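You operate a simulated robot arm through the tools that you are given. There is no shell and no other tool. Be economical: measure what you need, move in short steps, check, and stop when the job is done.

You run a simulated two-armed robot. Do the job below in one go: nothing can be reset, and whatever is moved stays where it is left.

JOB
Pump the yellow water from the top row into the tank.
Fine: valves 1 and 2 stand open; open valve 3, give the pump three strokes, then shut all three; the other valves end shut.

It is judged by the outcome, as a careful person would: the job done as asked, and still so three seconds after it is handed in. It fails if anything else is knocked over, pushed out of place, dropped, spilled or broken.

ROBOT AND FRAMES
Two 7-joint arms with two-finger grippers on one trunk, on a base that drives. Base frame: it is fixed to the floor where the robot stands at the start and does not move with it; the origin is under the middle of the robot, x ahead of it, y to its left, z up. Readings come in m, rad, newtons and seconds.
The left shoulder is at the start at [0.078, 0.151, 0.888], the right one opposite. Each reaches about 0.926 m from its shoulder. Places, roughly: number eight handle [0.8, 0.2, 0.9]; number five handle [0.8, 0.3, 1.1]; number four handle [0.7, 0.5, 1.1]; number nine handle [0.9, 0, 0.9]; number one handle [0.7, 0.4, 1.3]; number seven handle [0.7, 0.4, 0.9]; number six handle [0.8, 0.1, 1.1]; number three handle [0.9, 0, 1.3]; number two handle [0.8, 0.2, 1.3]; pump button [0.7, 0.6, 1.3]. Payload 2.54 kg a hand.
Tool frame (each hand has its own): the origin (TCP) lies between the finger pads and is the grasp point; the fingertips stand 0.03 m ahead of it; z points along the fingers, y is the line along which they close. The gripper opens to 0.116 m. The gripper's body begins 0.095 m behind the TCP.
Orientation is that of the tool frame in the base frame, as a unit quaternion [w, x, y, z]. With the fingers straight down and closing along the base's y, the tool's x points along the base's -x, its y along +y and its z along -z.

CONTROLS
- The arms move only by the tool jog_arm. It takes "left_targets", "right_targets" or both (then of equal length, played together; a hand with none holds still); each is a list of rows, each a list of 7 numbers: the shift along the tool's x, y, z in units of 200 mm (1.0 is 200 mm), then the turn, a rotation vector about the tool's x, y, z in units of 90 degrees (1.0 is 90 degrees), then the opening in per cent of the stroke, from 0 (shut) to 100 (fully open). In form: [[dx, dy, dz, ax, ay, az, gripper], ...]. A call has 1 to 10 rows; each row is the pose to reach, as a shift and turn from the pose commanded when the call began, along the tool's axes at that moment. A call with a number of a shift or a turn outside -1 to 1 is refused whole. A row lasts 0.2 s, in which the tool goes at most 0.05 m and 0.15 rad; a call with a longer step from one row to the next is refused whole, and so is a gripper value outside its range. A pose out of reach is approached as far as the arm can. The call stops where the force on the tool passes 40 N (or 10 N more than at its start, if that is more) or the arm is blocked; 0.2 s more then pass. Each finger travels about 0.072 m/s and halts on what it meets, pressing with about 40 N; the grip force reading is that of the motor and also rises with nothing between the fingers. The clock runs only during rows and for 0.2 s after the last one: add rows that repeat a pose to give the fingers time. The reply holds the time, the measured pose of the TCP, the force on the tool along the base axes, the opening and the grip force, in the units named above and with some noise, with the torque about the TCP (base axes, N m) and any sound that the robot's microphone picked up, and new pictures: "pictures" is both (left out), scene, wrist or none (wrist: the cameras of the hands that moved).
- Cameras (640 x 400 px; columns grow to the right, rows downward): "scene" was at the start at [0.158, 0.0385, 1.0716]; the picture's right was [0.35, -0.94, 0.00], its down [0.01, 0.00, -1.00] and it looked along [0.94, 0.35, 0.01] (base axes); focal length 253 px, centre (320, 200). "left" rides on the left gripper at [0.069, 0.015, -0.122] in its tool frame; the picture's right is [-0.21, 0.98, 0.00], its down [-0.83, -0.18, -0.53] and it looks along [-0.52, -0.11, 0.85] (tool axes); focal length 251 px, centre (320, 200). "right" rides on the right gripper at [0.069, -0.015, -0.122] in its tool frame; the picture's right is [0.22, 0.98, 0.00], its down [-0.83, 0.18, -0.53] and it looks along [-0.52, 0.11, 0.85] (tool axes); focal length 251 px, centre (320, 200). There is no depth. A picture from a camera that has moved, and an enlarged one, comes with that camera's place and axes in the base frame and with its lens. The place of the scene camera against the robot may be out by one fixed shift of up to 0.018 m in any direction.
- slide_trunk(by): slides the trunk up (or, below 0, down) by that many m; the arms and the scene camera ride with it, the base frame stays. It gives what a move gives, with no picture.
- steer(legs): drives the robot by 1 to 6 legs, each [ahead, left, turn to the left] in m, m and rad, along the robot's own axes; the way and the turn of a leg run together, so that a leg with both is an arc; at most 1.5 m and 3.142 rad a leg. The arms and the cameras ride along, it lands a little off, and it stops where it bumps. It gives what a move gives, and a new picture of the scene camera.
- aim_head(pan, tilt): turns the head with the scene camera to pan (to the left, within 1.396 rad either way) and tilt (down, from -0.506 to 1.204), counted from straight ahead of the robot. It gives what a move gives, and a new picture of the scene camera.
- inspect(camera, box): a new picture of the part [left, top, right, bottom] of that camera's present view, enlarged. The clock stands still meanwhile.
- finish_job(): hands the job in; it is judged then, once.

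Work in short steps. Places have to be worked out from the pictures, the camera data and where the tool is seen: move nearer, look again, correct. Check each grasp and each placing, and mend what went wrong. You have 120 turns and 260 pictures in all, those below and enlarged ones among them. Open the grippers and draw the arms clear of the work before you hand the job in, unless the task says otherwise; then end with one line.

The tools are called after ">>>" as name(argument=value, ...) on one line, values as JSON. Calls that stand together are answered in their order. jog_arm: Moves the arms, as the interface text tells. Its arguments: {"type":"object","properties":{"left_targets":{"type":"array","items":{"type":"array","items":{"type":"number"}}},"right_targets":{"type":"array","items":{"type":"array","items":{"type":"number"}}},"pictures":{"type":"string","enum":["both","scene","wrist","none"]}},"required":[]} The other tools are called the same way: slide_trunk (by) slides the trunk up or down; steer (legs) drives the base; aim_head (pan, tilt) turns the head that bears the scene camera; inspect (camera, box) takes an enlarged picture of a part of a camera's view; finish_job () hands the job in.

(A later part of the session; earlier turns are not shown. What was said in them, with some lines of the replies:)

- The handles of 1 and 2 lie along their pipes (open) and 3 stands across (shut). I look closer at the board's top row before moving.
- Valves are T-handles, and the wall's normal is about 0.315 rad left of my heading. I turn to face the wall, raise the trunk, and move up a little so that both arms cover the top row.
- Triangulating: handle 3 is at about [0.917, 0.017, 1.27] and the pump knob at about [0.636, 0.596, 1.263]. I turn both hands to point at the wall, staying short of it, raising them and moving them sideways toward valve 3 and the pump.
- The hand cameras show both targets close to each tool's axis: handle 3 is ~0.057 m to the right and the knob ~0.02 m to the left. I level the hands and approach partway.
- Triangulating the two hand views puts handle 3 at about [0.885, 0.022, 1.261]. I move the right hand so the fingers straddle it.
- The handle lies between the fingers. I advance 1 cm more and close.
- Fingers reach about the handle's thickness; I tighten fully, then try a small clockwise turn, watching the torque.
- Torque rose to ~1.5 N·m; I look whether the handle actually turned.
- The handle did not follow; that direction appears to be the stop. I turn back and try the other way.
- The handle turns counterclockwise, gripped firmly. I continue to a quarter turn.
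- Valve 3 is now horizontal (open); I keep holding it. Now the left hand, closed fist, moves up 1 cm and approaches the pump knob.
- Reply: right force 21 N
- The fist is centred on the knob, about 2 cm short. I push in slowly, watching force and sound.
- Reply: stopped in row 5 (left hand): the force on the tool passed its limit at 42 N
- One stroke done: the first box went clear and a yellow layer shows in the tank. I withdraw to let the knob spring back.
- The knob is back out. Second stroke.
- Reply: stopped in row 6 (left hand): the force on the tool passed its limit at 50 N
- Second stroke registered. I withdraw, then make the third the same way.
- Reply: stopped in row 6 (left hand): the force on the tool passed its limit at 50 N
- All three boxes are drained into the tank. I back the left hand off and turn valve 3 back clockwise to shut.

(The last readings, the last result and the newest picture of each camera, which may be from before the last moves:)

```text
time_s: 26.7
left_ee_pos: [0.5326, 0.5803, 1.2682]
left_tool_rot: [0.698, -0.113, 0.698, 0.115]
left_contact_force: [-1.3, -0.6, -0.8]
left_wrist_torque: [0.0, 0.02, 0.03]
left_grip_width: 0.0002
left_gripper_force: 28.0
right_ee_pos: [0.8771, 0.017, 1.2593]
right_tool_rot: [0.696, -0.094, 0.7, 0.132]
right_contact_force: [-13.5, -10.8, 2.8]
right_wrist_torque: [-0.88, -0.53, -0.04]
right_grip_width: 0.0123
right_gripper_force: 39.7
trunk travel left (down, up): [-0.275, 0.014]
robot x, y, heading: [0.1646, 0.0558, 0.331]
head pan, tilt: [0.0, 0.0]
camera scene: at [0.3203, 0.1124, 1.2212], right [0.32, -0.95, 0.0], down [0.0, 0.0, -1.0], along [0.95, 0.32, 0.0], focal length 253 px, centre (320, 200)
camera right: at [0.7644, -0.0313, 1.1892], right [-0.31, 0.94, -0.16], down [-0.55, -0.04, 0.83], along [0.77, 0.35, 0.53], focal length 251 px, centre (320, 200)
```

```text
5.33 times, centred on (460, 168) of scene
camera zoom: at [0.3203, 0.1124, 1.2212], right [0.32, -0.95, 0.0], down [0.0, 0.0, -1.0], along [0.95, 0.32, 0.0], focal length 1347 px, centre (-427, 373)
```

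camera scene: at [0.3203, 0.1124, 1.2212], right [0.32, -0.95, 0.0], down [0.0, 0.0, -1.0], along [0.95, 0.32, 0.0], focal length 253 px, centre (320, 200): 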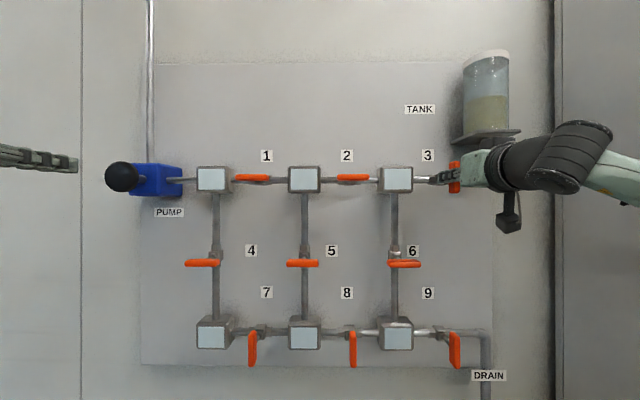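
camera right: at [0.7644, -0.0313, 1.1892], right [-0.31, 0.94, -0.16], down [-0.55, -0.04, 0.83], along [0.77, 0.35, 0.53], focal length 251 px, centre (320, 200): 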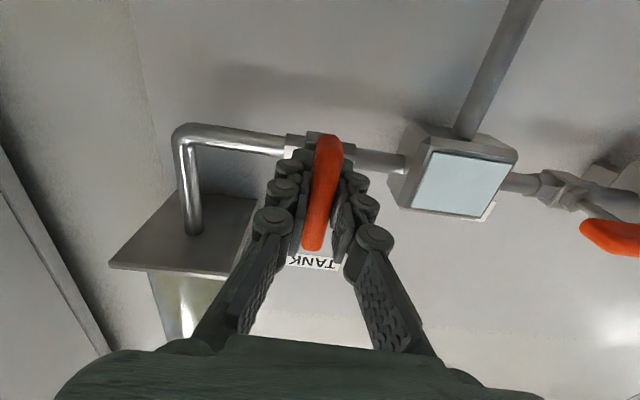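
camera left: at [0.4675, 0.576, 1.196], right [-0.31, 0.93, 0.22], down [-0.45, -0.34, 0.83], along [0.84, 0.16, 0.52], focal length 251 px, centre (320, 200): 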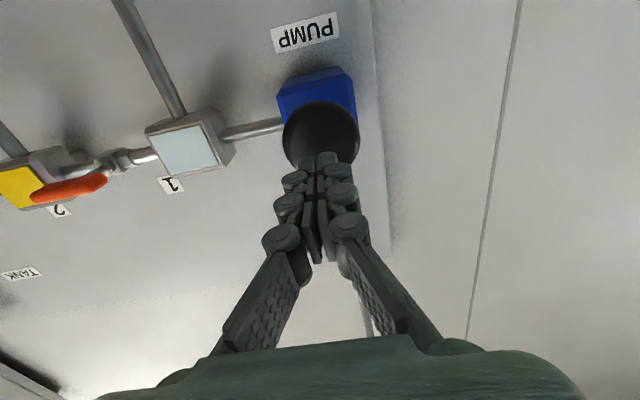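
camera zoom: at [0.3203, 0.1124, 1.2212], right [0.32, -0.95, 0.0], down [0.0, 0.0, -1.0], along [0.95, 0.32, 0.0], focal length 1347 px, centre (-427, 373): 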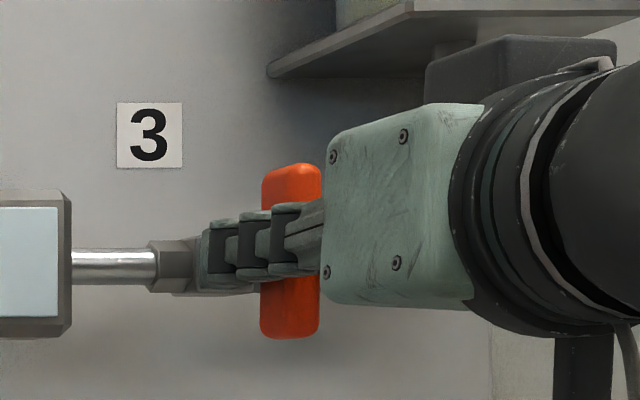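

Valve 3 is upright against its stop. I release and withdraw the right hand straight back.

>>> jog_arm(right_targets=[[0, 0, 0, 0, 0, -0.03, 10], [0, 0, 0, 0, 0, -0.03, 60], [0, 0, 0, 0, 0, -0.03, 60], [0, 0, 0, 0, 0, -0.03, 60], [0, 0, -0.15, 0, 0, -0.03, 60], [0, 0, -0.3, 0, 0, -0.03, 60], [0, 0, -0.45, 0, 0, -0.03, 60], [0, 0, -0.6, 0, 0, -0.03, 60]])

```text
time_s: 28.5
left_ee_pos: [0.534, 0.5812, 1.2648]
left_tool_rot: [0.696, -0.112, 0.7, 0.114]
left_contact_force: [1.1, -0.2, -0.2]
left_wrist_torque: [0.0, 0.0, 0.01]
left_grip_width: 0.0
left_gripper_force: 28.7
right_ee_pos: [0.768, -0.0206, 1.2575]
right_tool_rot: [0.697, -0.111, 0.699, 0.115]
right_contact_force: [0.3, -0.8, -0.3]
right_wrist_torque: [0.0, -0.03, -0.03]
right_grip_width: 0.0697
right_gripper_force: 0.0
trunk travel left (down, up): [-0.275, 0.014]
robot x, y, heading: [0.1646, 0.0557, 0.33]
head pan, tilt: [0.0, 0.0]
camera scene: at [0.3226, 0.1137, 1.2208], right [0.32, -0.95, 0.0], down [0.0, 0.0, -1.0], along [0.95, 0.32, 0.0], focal length 253 px, centre (320, 200)
camera right: at [0.6549, -0.0717, 1.1886], right [-0.31, 0.93, -0.21], down [-0.56, 0.0, 0.83], along [0.77, 0.37, 0.52], focal length 251 px, centre (320, 200)
```

scene: 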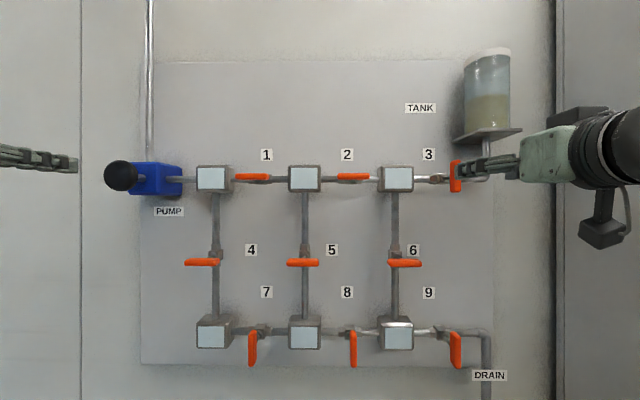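
right: 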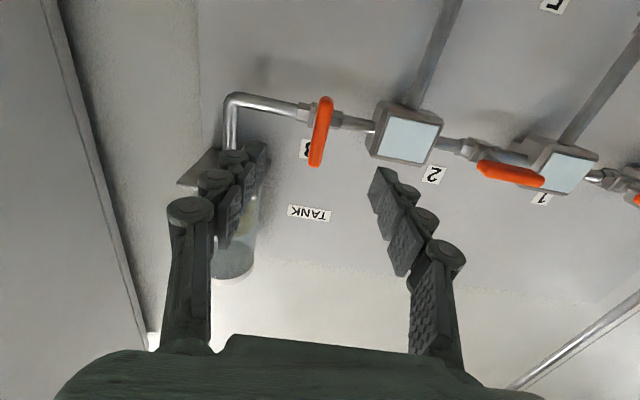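

Handle 2 comes out at about [0.816, 0.212, 1.26]. I shift the withdrawn right hand left and roll it counterclockwise so it can grasp the horizontal handle.

>>> jog_arm(right_targets=[[0, 0.1, 0, 0, 0, -0.093, 60], [0, 0.2, 0, 0, 0, -0.186, 60], [0, 0.3, 0, 0, 0, -0.279, 60], [0, 0.4, 0, 0, 0, -0.372, 60], [0, 0.5, 0, 0, 0, -0.465, 60], [0, 0.6, 0, 0, 0, -0.558, 60], [0, 0.7, 0, 0, 0, -0.651, 60], [0, 0.8, 0, 0, 0, -0.744, 60], [0, 0.9, 0, 0, 0, -0.837, 60], [0, 1.0, 0, 0, 0, -0.93, 60]], pictures="none")

>>> jog_arm(right_targets=[[0, 0, 0, 0, 0, -0.07, 60], [0, 0, 0, 0, 0, -0.07, 60]])

```text
time_s: 30.7
left_ee_pos: [0.5335, 0.5823, 1.266]
left_tool_rot: [0.696, -0.114, 0.699, 0.115]
left_contact_force: [1.0, 0.8, -0.1]
left_wrist_torque: [-0.01, -0.03, 0.0]
left_grip_width: 0.0
left_gripper_force: 28.1
right_ee_pos: [0.7036, 0.1702, 1.2604]
right_tool_rot: [0.595, -0.549, 0.446, -0.381]
right_contact_force: [0.4, -0.5, 0.1]
right_wrist_torque: [0.0, -0.05, 0.01]
right_grip_width: 0.0694
right_gripper_force: 0.0
trunk travel left (down, up): [-0.275, 0.014]
robot x, y, heading: [0.1674, 0.0552, 0.331]
head pan, tilt: [0.0, 0.0]
```

```text
time_s: 31.3
left_ee_pos: [0.5351, 0.5809, 1.2659]
left_tool_rot: [0.696, -0.114, 0.7, 0.116]
left_contact_force: [-0.4, 0.1, 0.0]
left_wrist_torque: [-0.02, 0.02, 0.02]
left_grip_width: 0.0001
left_gripper_force: 28.8
right_ee_pos: [0.7042, 0.1711, 1.26]
right_tool_rot: [0.574, -0.572, 0.416, -0.413]
right_contact_force: [0.5, -0.1, 0.9]
right_wrist_torque: [-0.01, -0.02, -0.04]
right_grip_width: 0.0694
right_gripper_force: 0.0
trunk travel left (down, up): [-0.275, 0.014]
robot x, y, heading: [0.1693, 0.0563, 0.329]
head pan, tilt: [0.0, 0.0]
camera scene: at [0.3232, 0.1138, 1.2206], right [0.32, -0.95, 0.0], down [0.0, 0.0, -1.0], along [0.95, 0.32, 0.0], focal length 253 px, centre (320, 200)
camera right: at [0.6096, 0.0675, 1.2743], right [0.06, -0.2, -0.98], down [-0.77, 0.62, -0.18], along [0.64, 0.76, -0.11], focal length 251 px, centre (320, 200)
```

scene: 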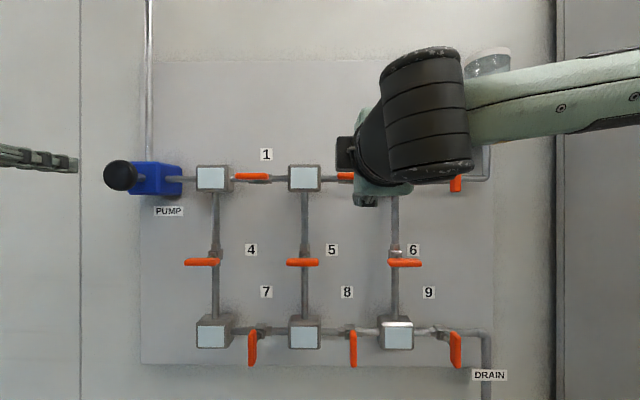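
right: 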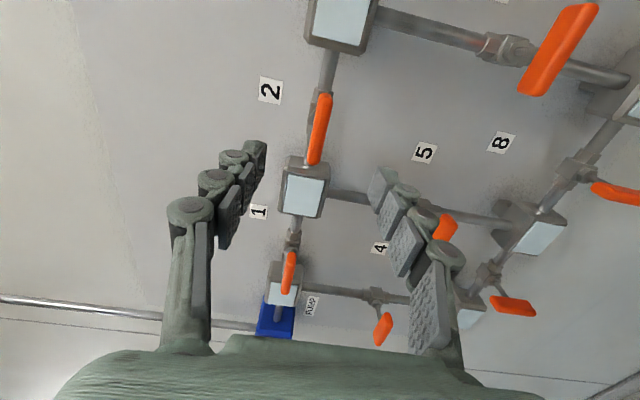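

Handle 2 lies dead ahead, centred, about 0.115 m away. I advance and close.

>>> jog_arm(right_targets=[[0, 0, 0.12, 0, 0, 0, 60], [0, 0, 0.24, 0, 0, 0, 60], [0, 0, 0.36, 0, 0, 0, 60], [0, 0, 0.46, 0, 0, 0, 60], [0, 0, 0.54, 0, 0, 0, 60]], pictures="wrist")

```text
time_s: 32.5
left_ee_pos: [0.5356, 0.5811, 1.2658]
left_tool_rot: [0.696, -0.114, 0.699, 0.115]
left_contact_force: [-0.5, 0.8, 0.0]
left_wrist_torque: [-0.01, -0.02, 0.04]
left_grip_width: 0.0
left_gripper_force: 28.4
right_ee_pos: [0.8058, 0.2038, 1.2584]
right_tool_rot: [0.574, -0.573, 0.415, -0.412]
right_contact_force: [-0.7, 0.1, 0.4]
right_wrist_torque: [0.01, 0.02, -0.02]
right_grip_width: 0.0695
right_gripper_force: 0.1
trunk travel left (down, up): [-0.275, 0.014]
robot x, y, heading: [0.1695, 0.0565, 0.331]
head pan, tilt: [0.0, 0.0]
camera right: at [0.7113, 0.1013, 1.2734], right [0.06, -0.2, -0.98], down [-0.77, 0.62, -0.18], along [0.64, 0.76, -0.11], focal length 251 px, centre (320, 200)
```

right: 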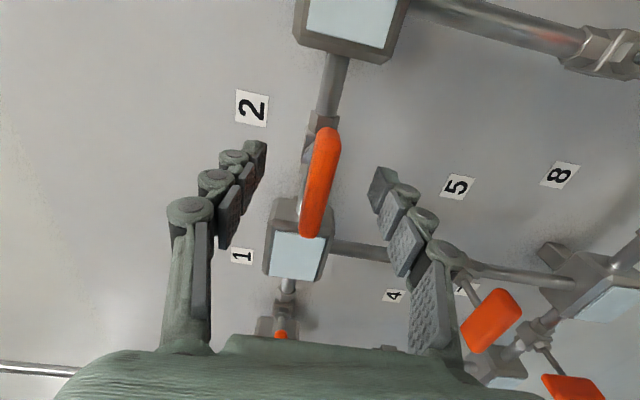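

The handle sits centred between the fingers. I advance slightly and close tight.

>>> jog_arm(right_targets=[[0, 0, 0.045, 0, 0, 0, 60], [0, 0, 0.045, 0, 0, 0, 0], [0, 0, 0.045, 0, 0, 0, 0], [0, 0, 0.045, 0, 0, 0, 0], [0, 0, 0.045, 0, 0, 0, 0], [0, 0, 0.045, 0, 0, 0.08, 0], [0, 0, 0.045, 0, 0, 0.16, 0], [0, 0, 0.045, 0, 0, 0.24, 0]])

```text
time_s: 34.3
left_ee_pos: [0.5347, 0.5813, 1.2653]
left_tool_rot: [0.696, -0.113, 0.7, 0.115]
left_contact_force: [-0.2, 0.9, 0.5]
left_wrist_torque: [-0.01, 0.01, 0.0]
left_grip_width: 0.0
left_gripper_force: 29.0
right_ee_pos: [0.8159, 0.2072, 1.2598]
right_tool_rot: [0.642, -0.482, 0.516, -0.297]
right_contact_force: [10.0, -0.8, 11.8]
right_wrist_torque: [0.1, -0.4, 0.74]
right_grip_width: 0.0118
right_gripper_force: 38.7
trunk travel left (down, up): [-0.275, 0.014]
robot x, y, heading: [0.1658, 0.0543, 0.331]
head pan, tilt: [0.0, 0.0]
camera scene: at [0.3232, 0.1135, 1.2208], right [0.32, -0.95, 0.0], down [0.0, 0.0, -1.0], along [0.95, 0.32, 0.0], focal length 253 px, centre (320, 200)
camera right: at [0.7199, 0.1032, 1.2476], right [-0.05, 0.16, -0.99], down [-0.77, 0.62, 0.14], along [0.64, 0.77, 0.09], focal length 251 px, centre (320, 200)
```

scene: 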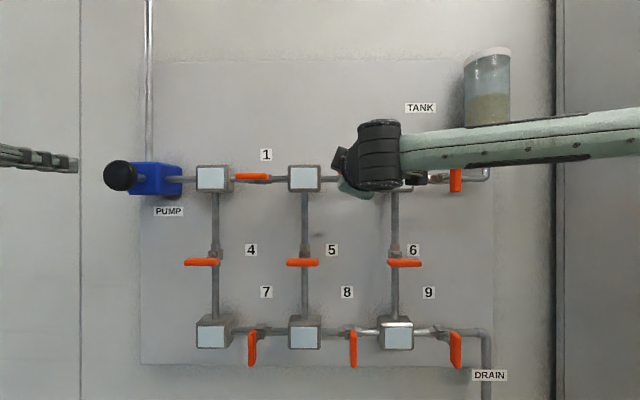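
right: 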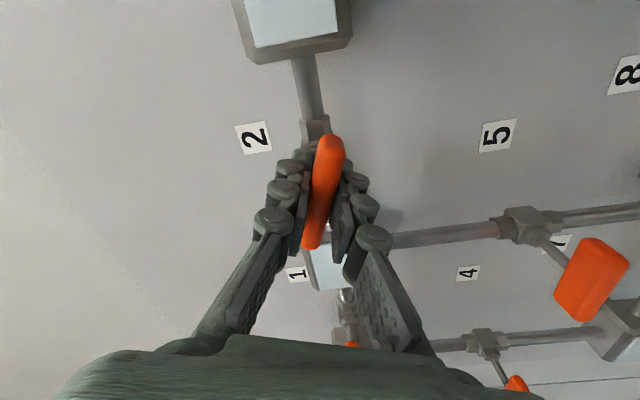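

The handle follows. Something dark shows near valve 3's body; I check it before turning further.

>>> inspect(camera="scene", box=[320, 110, 480, 210])

```text
4.00 times, centred on (400, 160) of scene
camera zoom: at [0.3232, 0.1135, 1.2208], right [0.32, -0.95, 0.0], down [0.0, 0.0, -1.0], along [0.95, 0.32, 0.0], focal length 1010 px, centre (0, 360)
```

zoom: 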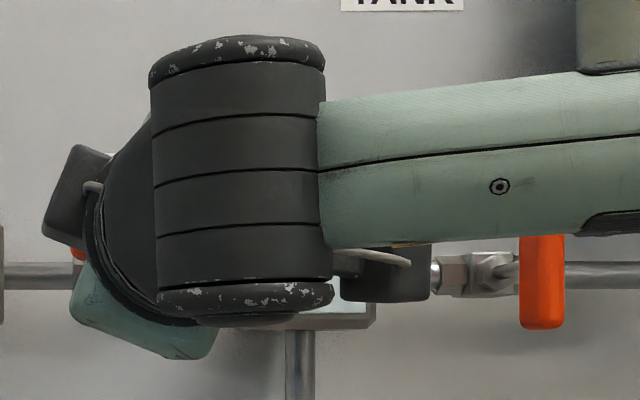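

That is only the hand's own camera, well off the wall. I continue clockwise to the stop.

>>> jog_arm(right_targets=[[0, 0, 0, 0, 0, 0.08, 0], [0, 0, 0, 0, 0, 0.16, 0], [0, 0, 0, 0, 0, 0.24, 0], [0, 0, 0, 0, 0, 0.32, 0], [0, 0, 0, 0, 0, 0.4, 0], [0, 0, 0, 0, 0, 0.48, 0], [0, 0, 0, 0, 0, 0.56, 0], [0, 0, 0, 0, 0, 0.64, 0], [0, 0, 0, 0, 0, 0.72, 0], [0, 0, 0, 0, 0, 0.79, 0]])

>>> inspect(camera="scene", box=[280, 135, 440, 235])

```text
time_s: 36.5
left_ee_pos: [0.5356, 0.5813, 1.2657]
left_tool_rot: [0.696, -0.113, 0.7, 0.116]
left_contact_force: [-0.1, 0.7, -0.3]
left_wrist_torque: [0.0, -0.01, -0.04]
left_grip_width: 0.0
left_gripper_force: 28.8
right_ee_pos: [0.8143, 0.2082, 1.2598]
right_tool_rot: [0.695, -0.095, 0.701, 0.13]
right_contact_force: [10.8, -0.4, 15.1]
right_wrist_torque: [-0.78, -0.69, -0.04]
right_grip_width: 0.0122
right_gripper_force: 39.3
trunk travel left (down, up): [-0.275, 0.014]
robot x, y, heading: [0.1694, 0.0533, 0.326]
head pan, tilt: [0.0, 0.0]
camera scene: at [0.3228, 0.1135, 1.2207], right [0.32, -0.95, 0.0], down [0.0, 0.0, -1.0], along [0.95, 0.32, 0.0], focal length 253 px, centre (320, 200)
camera right: at [0.7014, 0.1583, 1.1894], right [-0.31, 0.94, -0.16], down [-0.55, -0.04, 0.83], along [0.78, 0.35, 0.53], focal length 251 px, centre (320, 200)
```

scene: 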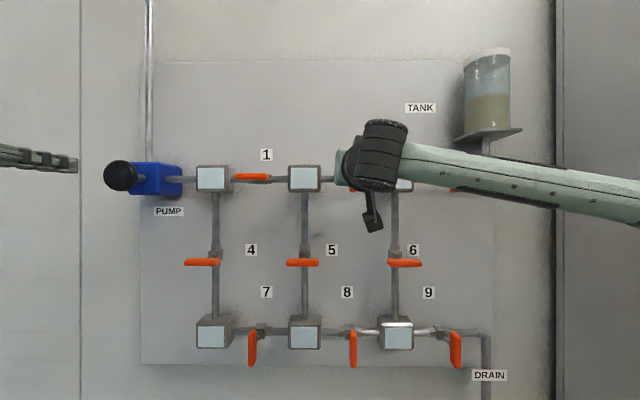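
right: 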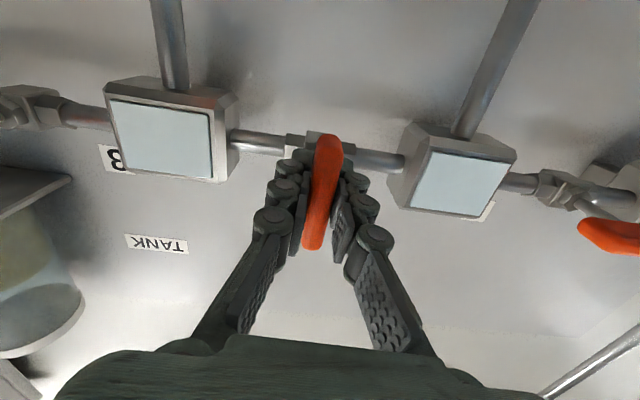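

```text
4.00 times, centred on (360, 185) of scene
camera zoom: at [0.3228, 0.1135, 1.2207], right [0.32, -0.95, 0.0], down [0.0, 0.0, -1.0], along [0.95, 0.32, 0.0], focal length 1010 px, centre (160, 260)
```

zoom: 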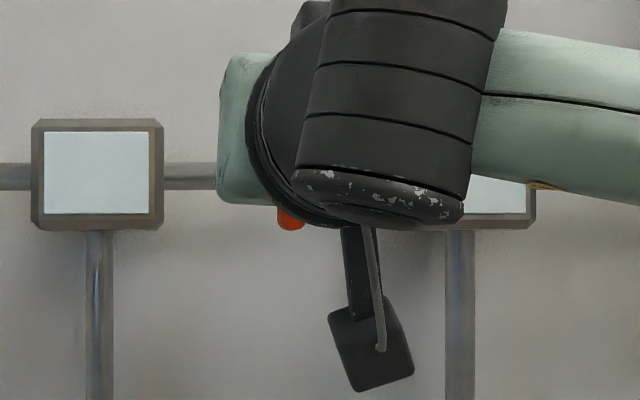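

Valve 2 is shut against its stop. I release, withdraw the right hand and pull it aside, making room for the left at valve 1.

>>> jog_arm(right_targets=[[0, 0, 0, 0, 0, -0.03, 10], [0, 0, 0, 0, 0, -0.03, 60], [0, 0, 0, 0, 0, -0.03, 60], [0, 0, 0, 0, 0, -0.03, 60], [0, 0, -0.2, 0, 0, -0.03, 60], [0, 0, -0.4, 0, 0, -0.03, 60], [0, 0, -0.6, 0, 0, -0.03, 60], [0, -0.2, -0.7, 0, 0, -0.03, 60], [0, -0.4, -0.8, 0, 0, -0.03, 60], [0, -0.6, -0.9, 0, 0, -0.03, 60]], pictures="none")

>>> jog_arm(left_targets=[[0, -0.1, 0, 0, 0, -0.093, 60], [0, -0.2, 0, 0, 0, -0.186, 60], [0, -0.3, 0, 0, 0, -0.279, 60], [0, -0.4, 0, 0, 0, -0.372, 60], [0, -0.5, 0, 0, 0, -0.465, 60], [0, -0.6, 0, 0, 0, -0.558, 60], [0, -0.7, 0, 0, 0, -0.651, 60], [0, -0.8, 0, 0, 0, -0.744, 60], [0, -0.9, 0, 0, 0, -0.837, 60], [0, -1.0, 0, 0, 0, -0.93, 60]])

```text
time_s: 38.7
left_ee_pos: [0.535, 0.5817, 1.2659]
left_tool_rot: [0.696, -0.112, 0.7, 0.116]
left_contact_force: [0.9, -0.3, -0.2]
left_wrist_torque: [0.01, 0.0, 0.03]
left_grip_width: 0.0
left_gripper_force: 28.2
right_ee_pos: [0.6814, 0.0358, 1.2514]
right_tool_rot: [0.697, -0.111, 0.699, 0.115]
right_contact_force: [0.0, 0.0, 0.1]
right_wrist_torque: [-0.05, 0.0, -0.01]
right_grip_width: 0.0696
right_gripper_force: 0.1
trunk travel left (down, up): [-0.275, 0.014]
robot x, y, heading: [0.1671, 0.057, 0.329]
head pan, tilt: [0.0, 0.0]
```

```text
time_s: 40.9
left_ee_pos: [0.5983, 0.3926, 1.2656]
left_tool_rot: [0.596, -0.551, 0.444, -0.38]
left_contact_force: [-0.2, -0.3, -0.1]
left_wrist_torque: [-0.04, -0.02, -0.01]
left_grip_width: 0.0698
left_gripper_force: 0.1
right_ee_pos: [0.6805, 0.0366, 1.252]
right_tool_rot: [0.697, -0.112, 0.699, 0.114]
right_contact_force: [-0.2, 0.0, 0.8]
right_wrist_torque: [-0.01, -0.07, 0.03]
right_grip_width: 0.0697
right_gripper_force: 0.0
trunk travel left (down, up): [-0.275, 0.014]
robot x, y, heading: [0.1699, 0.0556, 0.325]
head pan, tilt: [0.0, 0.0]
camera scene: at [0.3227, 0.1138, 1.2207], right [0.32, -0.95, 0.0], down [0.0, 0.0, -1.0], along [0.95, 0.32, 0.0], focal length 253 px, centre (320, 200)
camera left: at [0.5044, 0.2914, 1.2429], right [-0.11, 0.3, -0.95], down [-0.76, 0.59, 0.27], along [0.64, 0.75, 0.17], focal length 251 px, centre (320, 200)
```

scene: 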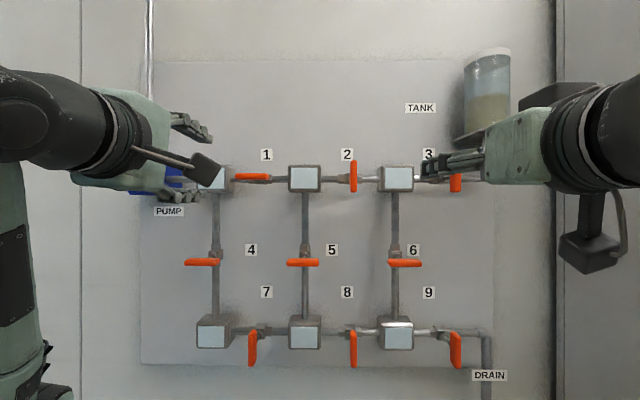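
left: 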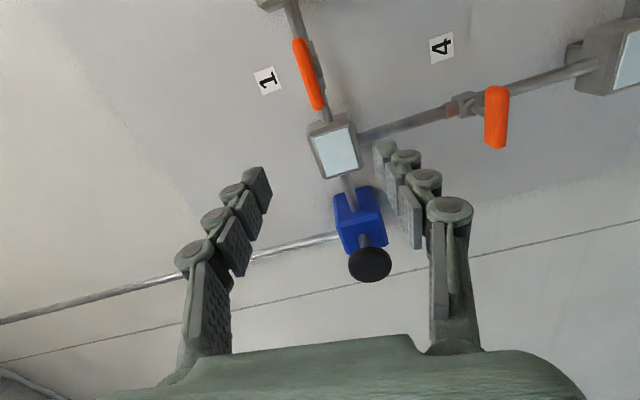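

Valve 2 stands upright. Handle 1 is at about [0.752, 0.399, 1.262]; I finish the roll, shift 4.4 cm right and advance partway.

>>> jog_arm(left_targets=[[0.1, 0, 0, 0, 0, -0.07, 60], [0.22, -0.007, 0, 0, 0, -0.07, 60], [0.22, -0.007, 0.12, 0, 0, -0.07, 60], [0.22, -0.007, 0.24, 0, 0, -0.07, 60], [0.22, -0.007, 0.36, 0, 0, -0.07, 60]])

```text
time_s: 42.1
left_ee_pos: [0.6814, 0.373, 1.2608]
left_tool_rot: [-0.574, 0.574, -0.415, 0.411]
left_contact_force: [-0.4, 0.2, 0.6]
left_wrist_torque: [-0.01, 0.02, 0.02]
left_grip_width: 0.0694
left_gripper_force: 0.1
right_ee_pos: [0.6817, 0.0369, 1.2511]
right_tool_rot: [0.697, -0.111, 0.699, 0.114]
right_contact_force: [-0.7, -0.6, 1.4]
right_wrist_torque: [-0.03, -0.05, -0.01]
right_grip_width: 0.0695
right_gripper_force: 0.1
trunk travel left (down, up): [-0.275, 0.014]
robot x, y, heading: [0.1648, 0.0555, 0.329]
head pan, tilt: [0.0, 0.0]
camera scene: at [0.3232, 0.1138, 1.2206], right [0.32, -0.95, 0.0], down [0.0, 0.0, -1.0], along [0.95, 0.32, 0.0], focal length 253 px, centre (320, 200)
camera left: at [0.5876, 0.2701, 1.246], right [-0.07, 0.2, -0.98], down [-0.77, 0.61, 0.19], along [0.64, 0.76, 0.11], focal length 251 px, centre (320, 200)
```

scene: 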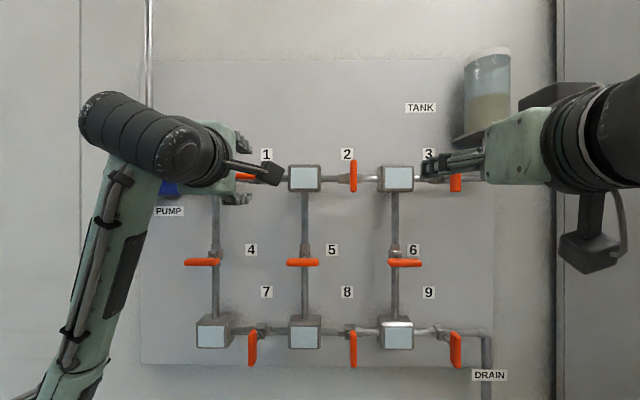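
left: 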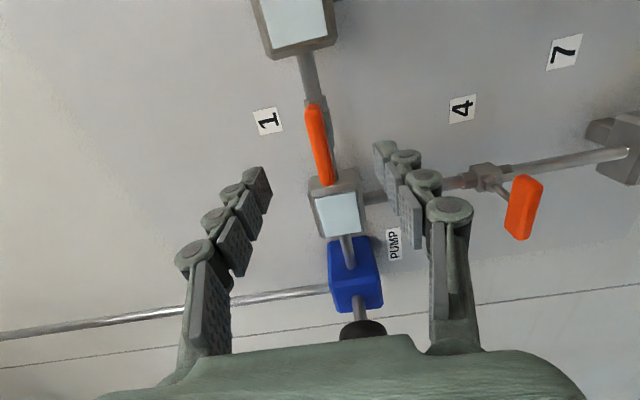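

Handle 1 is dead ahead by ~7.5 cm. I advance and close.

>>> jog_arm(left_targets=[[0, 0, 0.1, 0, 0, 0, 60], [0, 0, 0.2, 0, 0, 0, 60], [0, 0, 0.3, 0, 0, 0, 60], [0, 0, 0.37, 0, 0, 0, 60], [0, 0, 0.37, 0, 0, 0, 0], [0, 0, 0.37, 0, 0, 0, 0], [0, 0, 0.37, 0, 0, 0, 0], [0, 0, 0.37, 0, 0, 0, 0]])

```text
time_s: 43.9
left_ee_pos: [0.7528, 0.3973, 1.2597]
left_tool_rot: [-0.573, 0.575, -0.416, 0.41]
left_contact_force: [-2.9, -1.6, -6.0]
left_wrist_torque: [-0.01, 0.02, 0.32]
left_grip_width: 0.0119
left_gripper_force: 38.8
right_ee_pos: [0.6824, 0.0366, 1.2515]
right_tool_rot: [0.697, -0.111, 0.699, 0.114]
right_contact_force: [-0.4, 0.4, -0.1]
right_wrist_torque: [0.0, 0.01, 0.01]
right_grip_width: 0.0696
right_gripper_force: 0.0
trunk travel left (down, up): [-0.275, 0.014]
robot x, y, heading: [0.1681, 0.0547, 0.331]
head pan, tilt: [0.0, 0.0]
camera scene: at [0.323, 0.114, 1.2206], right [0.32, -0.95, 0.0], down [0.0, 0.0, -1.0], along [0.95, 0.32, 0.0], focal length 253 px, centre (320, 200)
camera left: at [0.6581, 0.2948, 1.2456], right [-0.07, 0.2, -0.98], down [-0.77, 0.61, 0.19], along [0.64, 0.76, 0.11], focal length 251 px, centre (320, 200)
```

scene: 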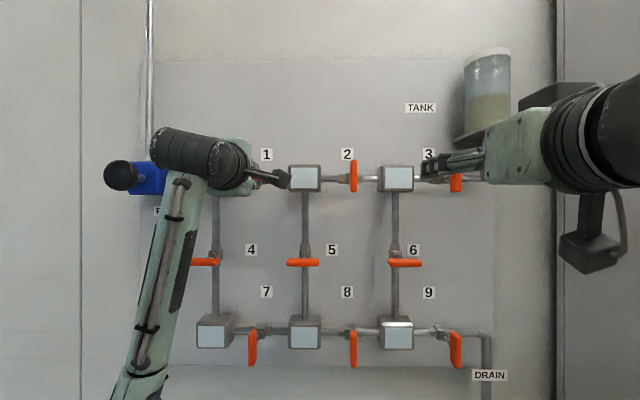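
left: 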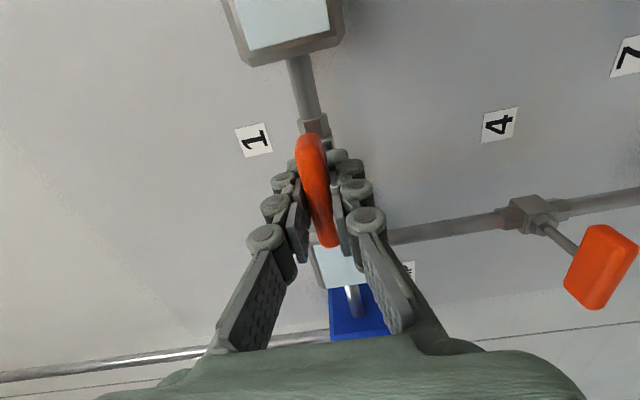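

Firm grip on handle 1. I turn it clockwise to its stop.

>>> jog_arm(left_targets=[[0, 0, 0, 0, 0, 0.09, 0], [0, 0, 0, 0, 0, 0.18, 0], [0, 0, 0, 0, 0, 0.27, 0], [0, 0, 0, 0, 0, 0.36, 0], [0, 0, 0, 0, 0, 0.45, 0], [0, 0, 0, 0, 0, 0.54, 0], [0, 0, 0, 0, 0, 0.63, 0], [0, 0, 0, 0, 0, 0.72, 0], [0, 0, 0, 0, 0, 0.81, 0], [0, 0, 0, 0, 0, 0.9, 0]], pictures="none")

>>> jog_arm(left_targets=[[0, 0, 0, 0, 0, 0.05, 0], [0, 0, 0, 0, 0, 0.1, 0], [0, 0, 0, 0, 0, 0.13, 0], [0, 0, 0, 0, 0, 0.13, 0]])

```text
time_s: 46.1
left_ee_pos: [0.7513, 0.3969, 1.2599]
left_tool_rot: [0.704, -0.167, 0.688, 0.061]
left_contact_force: [18.5, 4.7, 13.9]
left_wrist_torque: [0.22, -0.76, 0.04]
left_grip_width: 0.0118
left_gripper_force: 39.0
right_ee_pos: [0.6821, 0.0366, 1.2507]
right_tool_rot: [0.697, -0.111, 0.699, 0.115]
right_contact_force: [-0.2, 0.9, -0.1]
right_wrist_torque: [0.0, 0.0, 0.01]
right_grip_width: 0.0696
right_gripper_force: 0.1
trunk travel left (down, up): [-0.275, 0.014]
robot x, y, heading: [0.1707, 0.0537, 0.328]
head pan, tilt: [0.0, 0.0]
```

```text
time_s: 47.1
left_ee_pos: [0.7506, 0.3964, 1.2603]
left_tool_rot: [0.693, -0.096, 0.702, 0.132]
left_contact_force: [11.8, 2.3, 8.7]
left_wrist_torque: [-0.72, -0.76, -0.1]
left_grip_width: 0.0127
left_gripper_force: 39.1
right_ee_pos: [0.6835, 0.0353, 1.2514]
right_tool_rot: [0.697, -0.112, 0.699, 0.115]
right_contact_force: [-0.1, 0.3, 0.1]
right_wrist_torque: [0.04, 0.02, 0.01]
right_grip_width: 0.0695
right_gripper_force: 0.0
trunk travel left (down, up): [-0.275, 0.014]
robot x, y, heading: [0.1702, 0.0538, 0.329]
head pan, tilt: [0.0, 0.0]
camera scene: at [0.3235, 0.1137, 1.2206], right [0.32, -0.95, 0.0], down [0.0, 0.0, -1.0], along [0.95, 0.32, 0.0], focal length 253 px, centre (320, 200)
camera left: at [0.6297, 0.3775, 1.1926], right [-0.31, 0.91, 0.26], down [-0.43, -0.38, 0.82], along [0.85, 0.14, 0.51], focal length 251 px, centre (320, 200)
```

scene: 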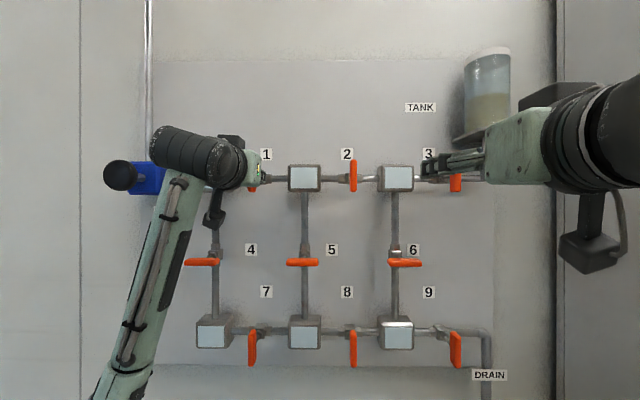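
left: 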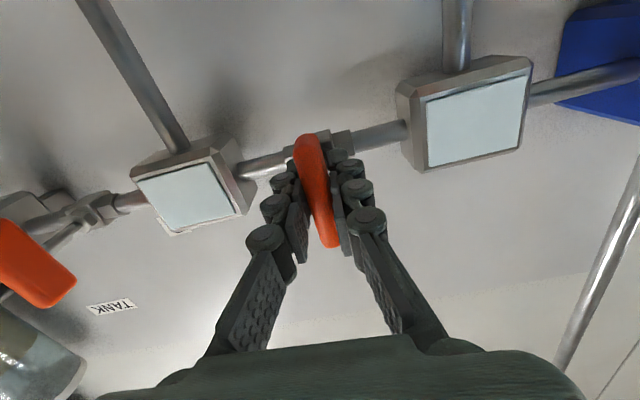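

Valve 1 has reached its stop. I release and draw both arms back clear.

>>> jog_arm(left_targets=[[0, 0, 0, 0, 0, -0.03, 10], [0, 0, 0, 0, 0, -0.03, 60], [0, 0, 0, 0, 0, -0.03, 60], [0, 0, 0, 0, 0, -0.03, 60], [0, 0, -0.2, 0, 0, -0.03, 60], [0, 0, -0.4, 0, 0, -0.03, 60], [0, 0, -0.6, 0, 0, -0.03, 60], [0, 0, -0.75, 0, 0, -0.03, 60], [0, 0.2, -0.85, 0, 0, -0.03, 100], [0, 0.4, -0.95, 0, 0, -0.03, 100]], right_targets=[[0, 0, 0, 0, 0, 0, 60], [0, 0, 0, 0, 0, 0, 60], [0, 0, 0, 0, 0, 0, 60], [0, 0, 0, 0, 0, 0, 60], [0, 0, -0.15, 0, 0, 0, 60], [0, 0, -0.3, 0, 0, 0, 60], [0, 0, -0.4, 0, 0, 0, 60], [0, -0.2, -0.4, 0, 0, 0, 60], [0, -0.4, -0.4, 0, 0, 0, 60], [0, -0.5, -0.4, 0, 0, 0, 60]], pictures="scene")

>>> inspect(camera="scene", box=[140, 40, 540, 290])

```text
time_s: 49.3
left_ee_pos: [0.5719, 0.4122, 1.2454]
left_tool_rot: [0.697, -0.114, 0.698, 0.116]
left_contact_force: [-0.6, 0.8, -0.6]
left_wrist_torque: [0.0, -0.03, 0.0]
left_grip_width: 0.1157
left_gripper_force: 0.0
left hand out of reach, approached as far as the arm can: row 9, 10
right_ee_pos: [0.6435, -0.0842, 1.2632]
right_tool_rot: [0.697, -0.111, 0.7, 0.115]
right_contact_force: [0.4, -0.5, -0.3]
right_wrist_torque: [0.01, -0.02, -0.04]
right_grip_width: 0.0697
right_gripper_force: 0.1
right hand out of reach, approached as far as the arm can: row 6, 7, 8, 9, 10
trunk travel left (down, up): [-0.275, 0.014]
robot x, y, heading: [0.1654, 0.0549, 0.33]
head pan, tilt: [0.0, 0.0]
camera scene: at [0.3228, 0.1137, 1.2207], right [0.32, -0.95, 0.0], down [0.0, 0.0, -1.0], along [0.95, 0.32, 0.0], focal length 253 px, centre (320, 200)
```

scene: 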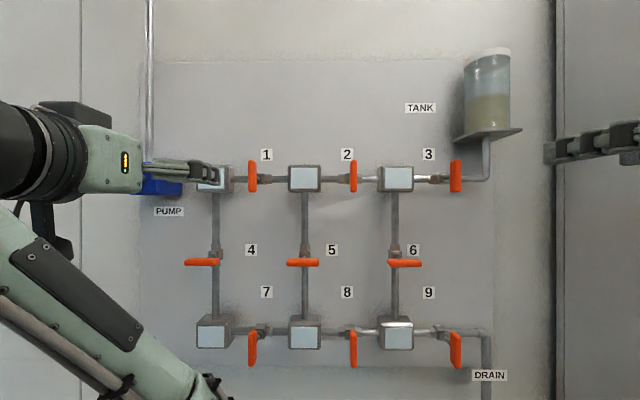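

```text
1.60 times, centred on (340, 165) of scene
camera zoom: at [0.3228, 0.1137, 1.2207], right [0.32, -0.95, 0.0], down [0.0, 0.0, -1.0], along [0.95, 0.32, 0.0], focal length 404 px, centre (288, 256)
```

zoom: 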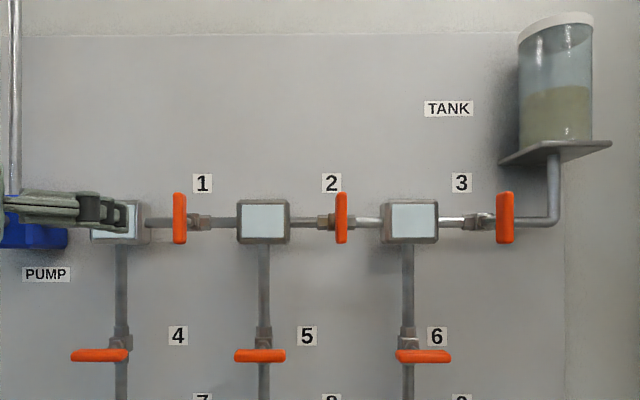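

All nine valves stand shut and the tank holds the yellow water. I open the right gripper fully and back the robot off a little for clearance.

>>> jog_arm(right_targets=[[0, 0, 0, 0, 0, 0, 100], [0, 0, 0, 0, 0, 0, 100], [0, 0, 0, 0, 0, 0, 100]], pictures="none")

>>> steer(legs=[[-0.15, 0, 0]])

```text
time_s: 50.1
left_ee_pos: [0.5726, 0.412, 1.2455]
left_tool_rot: [0.697, -0.113, 0.698, 0.116]
left_contact_force: [0.8, -0.1, 0.5]
left_wrist_torque: [-0.02, -0.04, 0.03]
left_grip_width: 0.116
left_gripper_force: 0.2
right_ee_pos: [0.6422, -0.0841, 1.2619]
right_tool_rot: [0.696, -0.111, 0.7, 0.115]
right_contact_force: [0.5, 0.6, 0.4]
right_wrist_torque: [0.05, -0.01, 0.01]
right_grip_width: 0.1163
right_gripper_force: 0.0
trunk travel left (down, up): [-0.275, 0.014]
robot x, y, heading: [0.1673, 0.0545, 0.33]
head pan, tilt: [0.0, 0.0]
```

```text
time_s: 51.5
left_ee_pos: [0.4283, 0.3641, 1.2456]
left_tool_rot: [0.697, -0.113, 0.698, 0.116]
left_contact_force: [0.0, 0.1, 0.4]
left_wrist_torque: [0.01, 0.01, -0.01]
left_grip_width: 0.1161
left_gripper_force: 0.2
right_ee_pos: [0.4992, -0.1324, 1.2619]
right_tool_rot: [0.696, -0.112, 0.7, 0.116]
right_contact_force: [-0.5, -0.2, 0.4]
right_wrist_torque: [-0.03, 0.02, 0.02]
right_grip_width: 0.1161
right_gripper_force: 0.0
trunk travel left (down, up): [-0.275, 0.014]
robot x, y, heading: [0.0251, 0.0062, 0.324]
head pan, tilt: [0.0, 0.0]
camera scene: at [0.1788, 0.0648, 1.2208], right [0.32, -0.95, 0.0], down [0.0, 0.0, -1.0], along [0.95, 0.32, 0.0], focal length 253 px, centre (320, 200)
```

scene: 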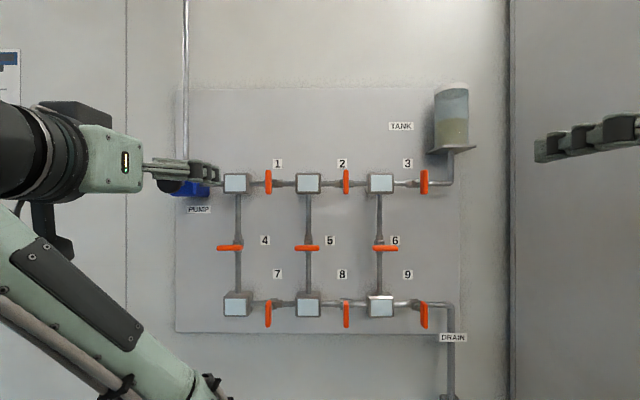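

Everything is in the asked-for state and the arms are clear; I hand the job in.

>>> finish_job()

```text
The job is handed in.
```

I pumped the yellow water into the tank with three strokes, then shut valves 1, 2 and 3; the other valves stayed shut, and both arms are open and clear of the work.
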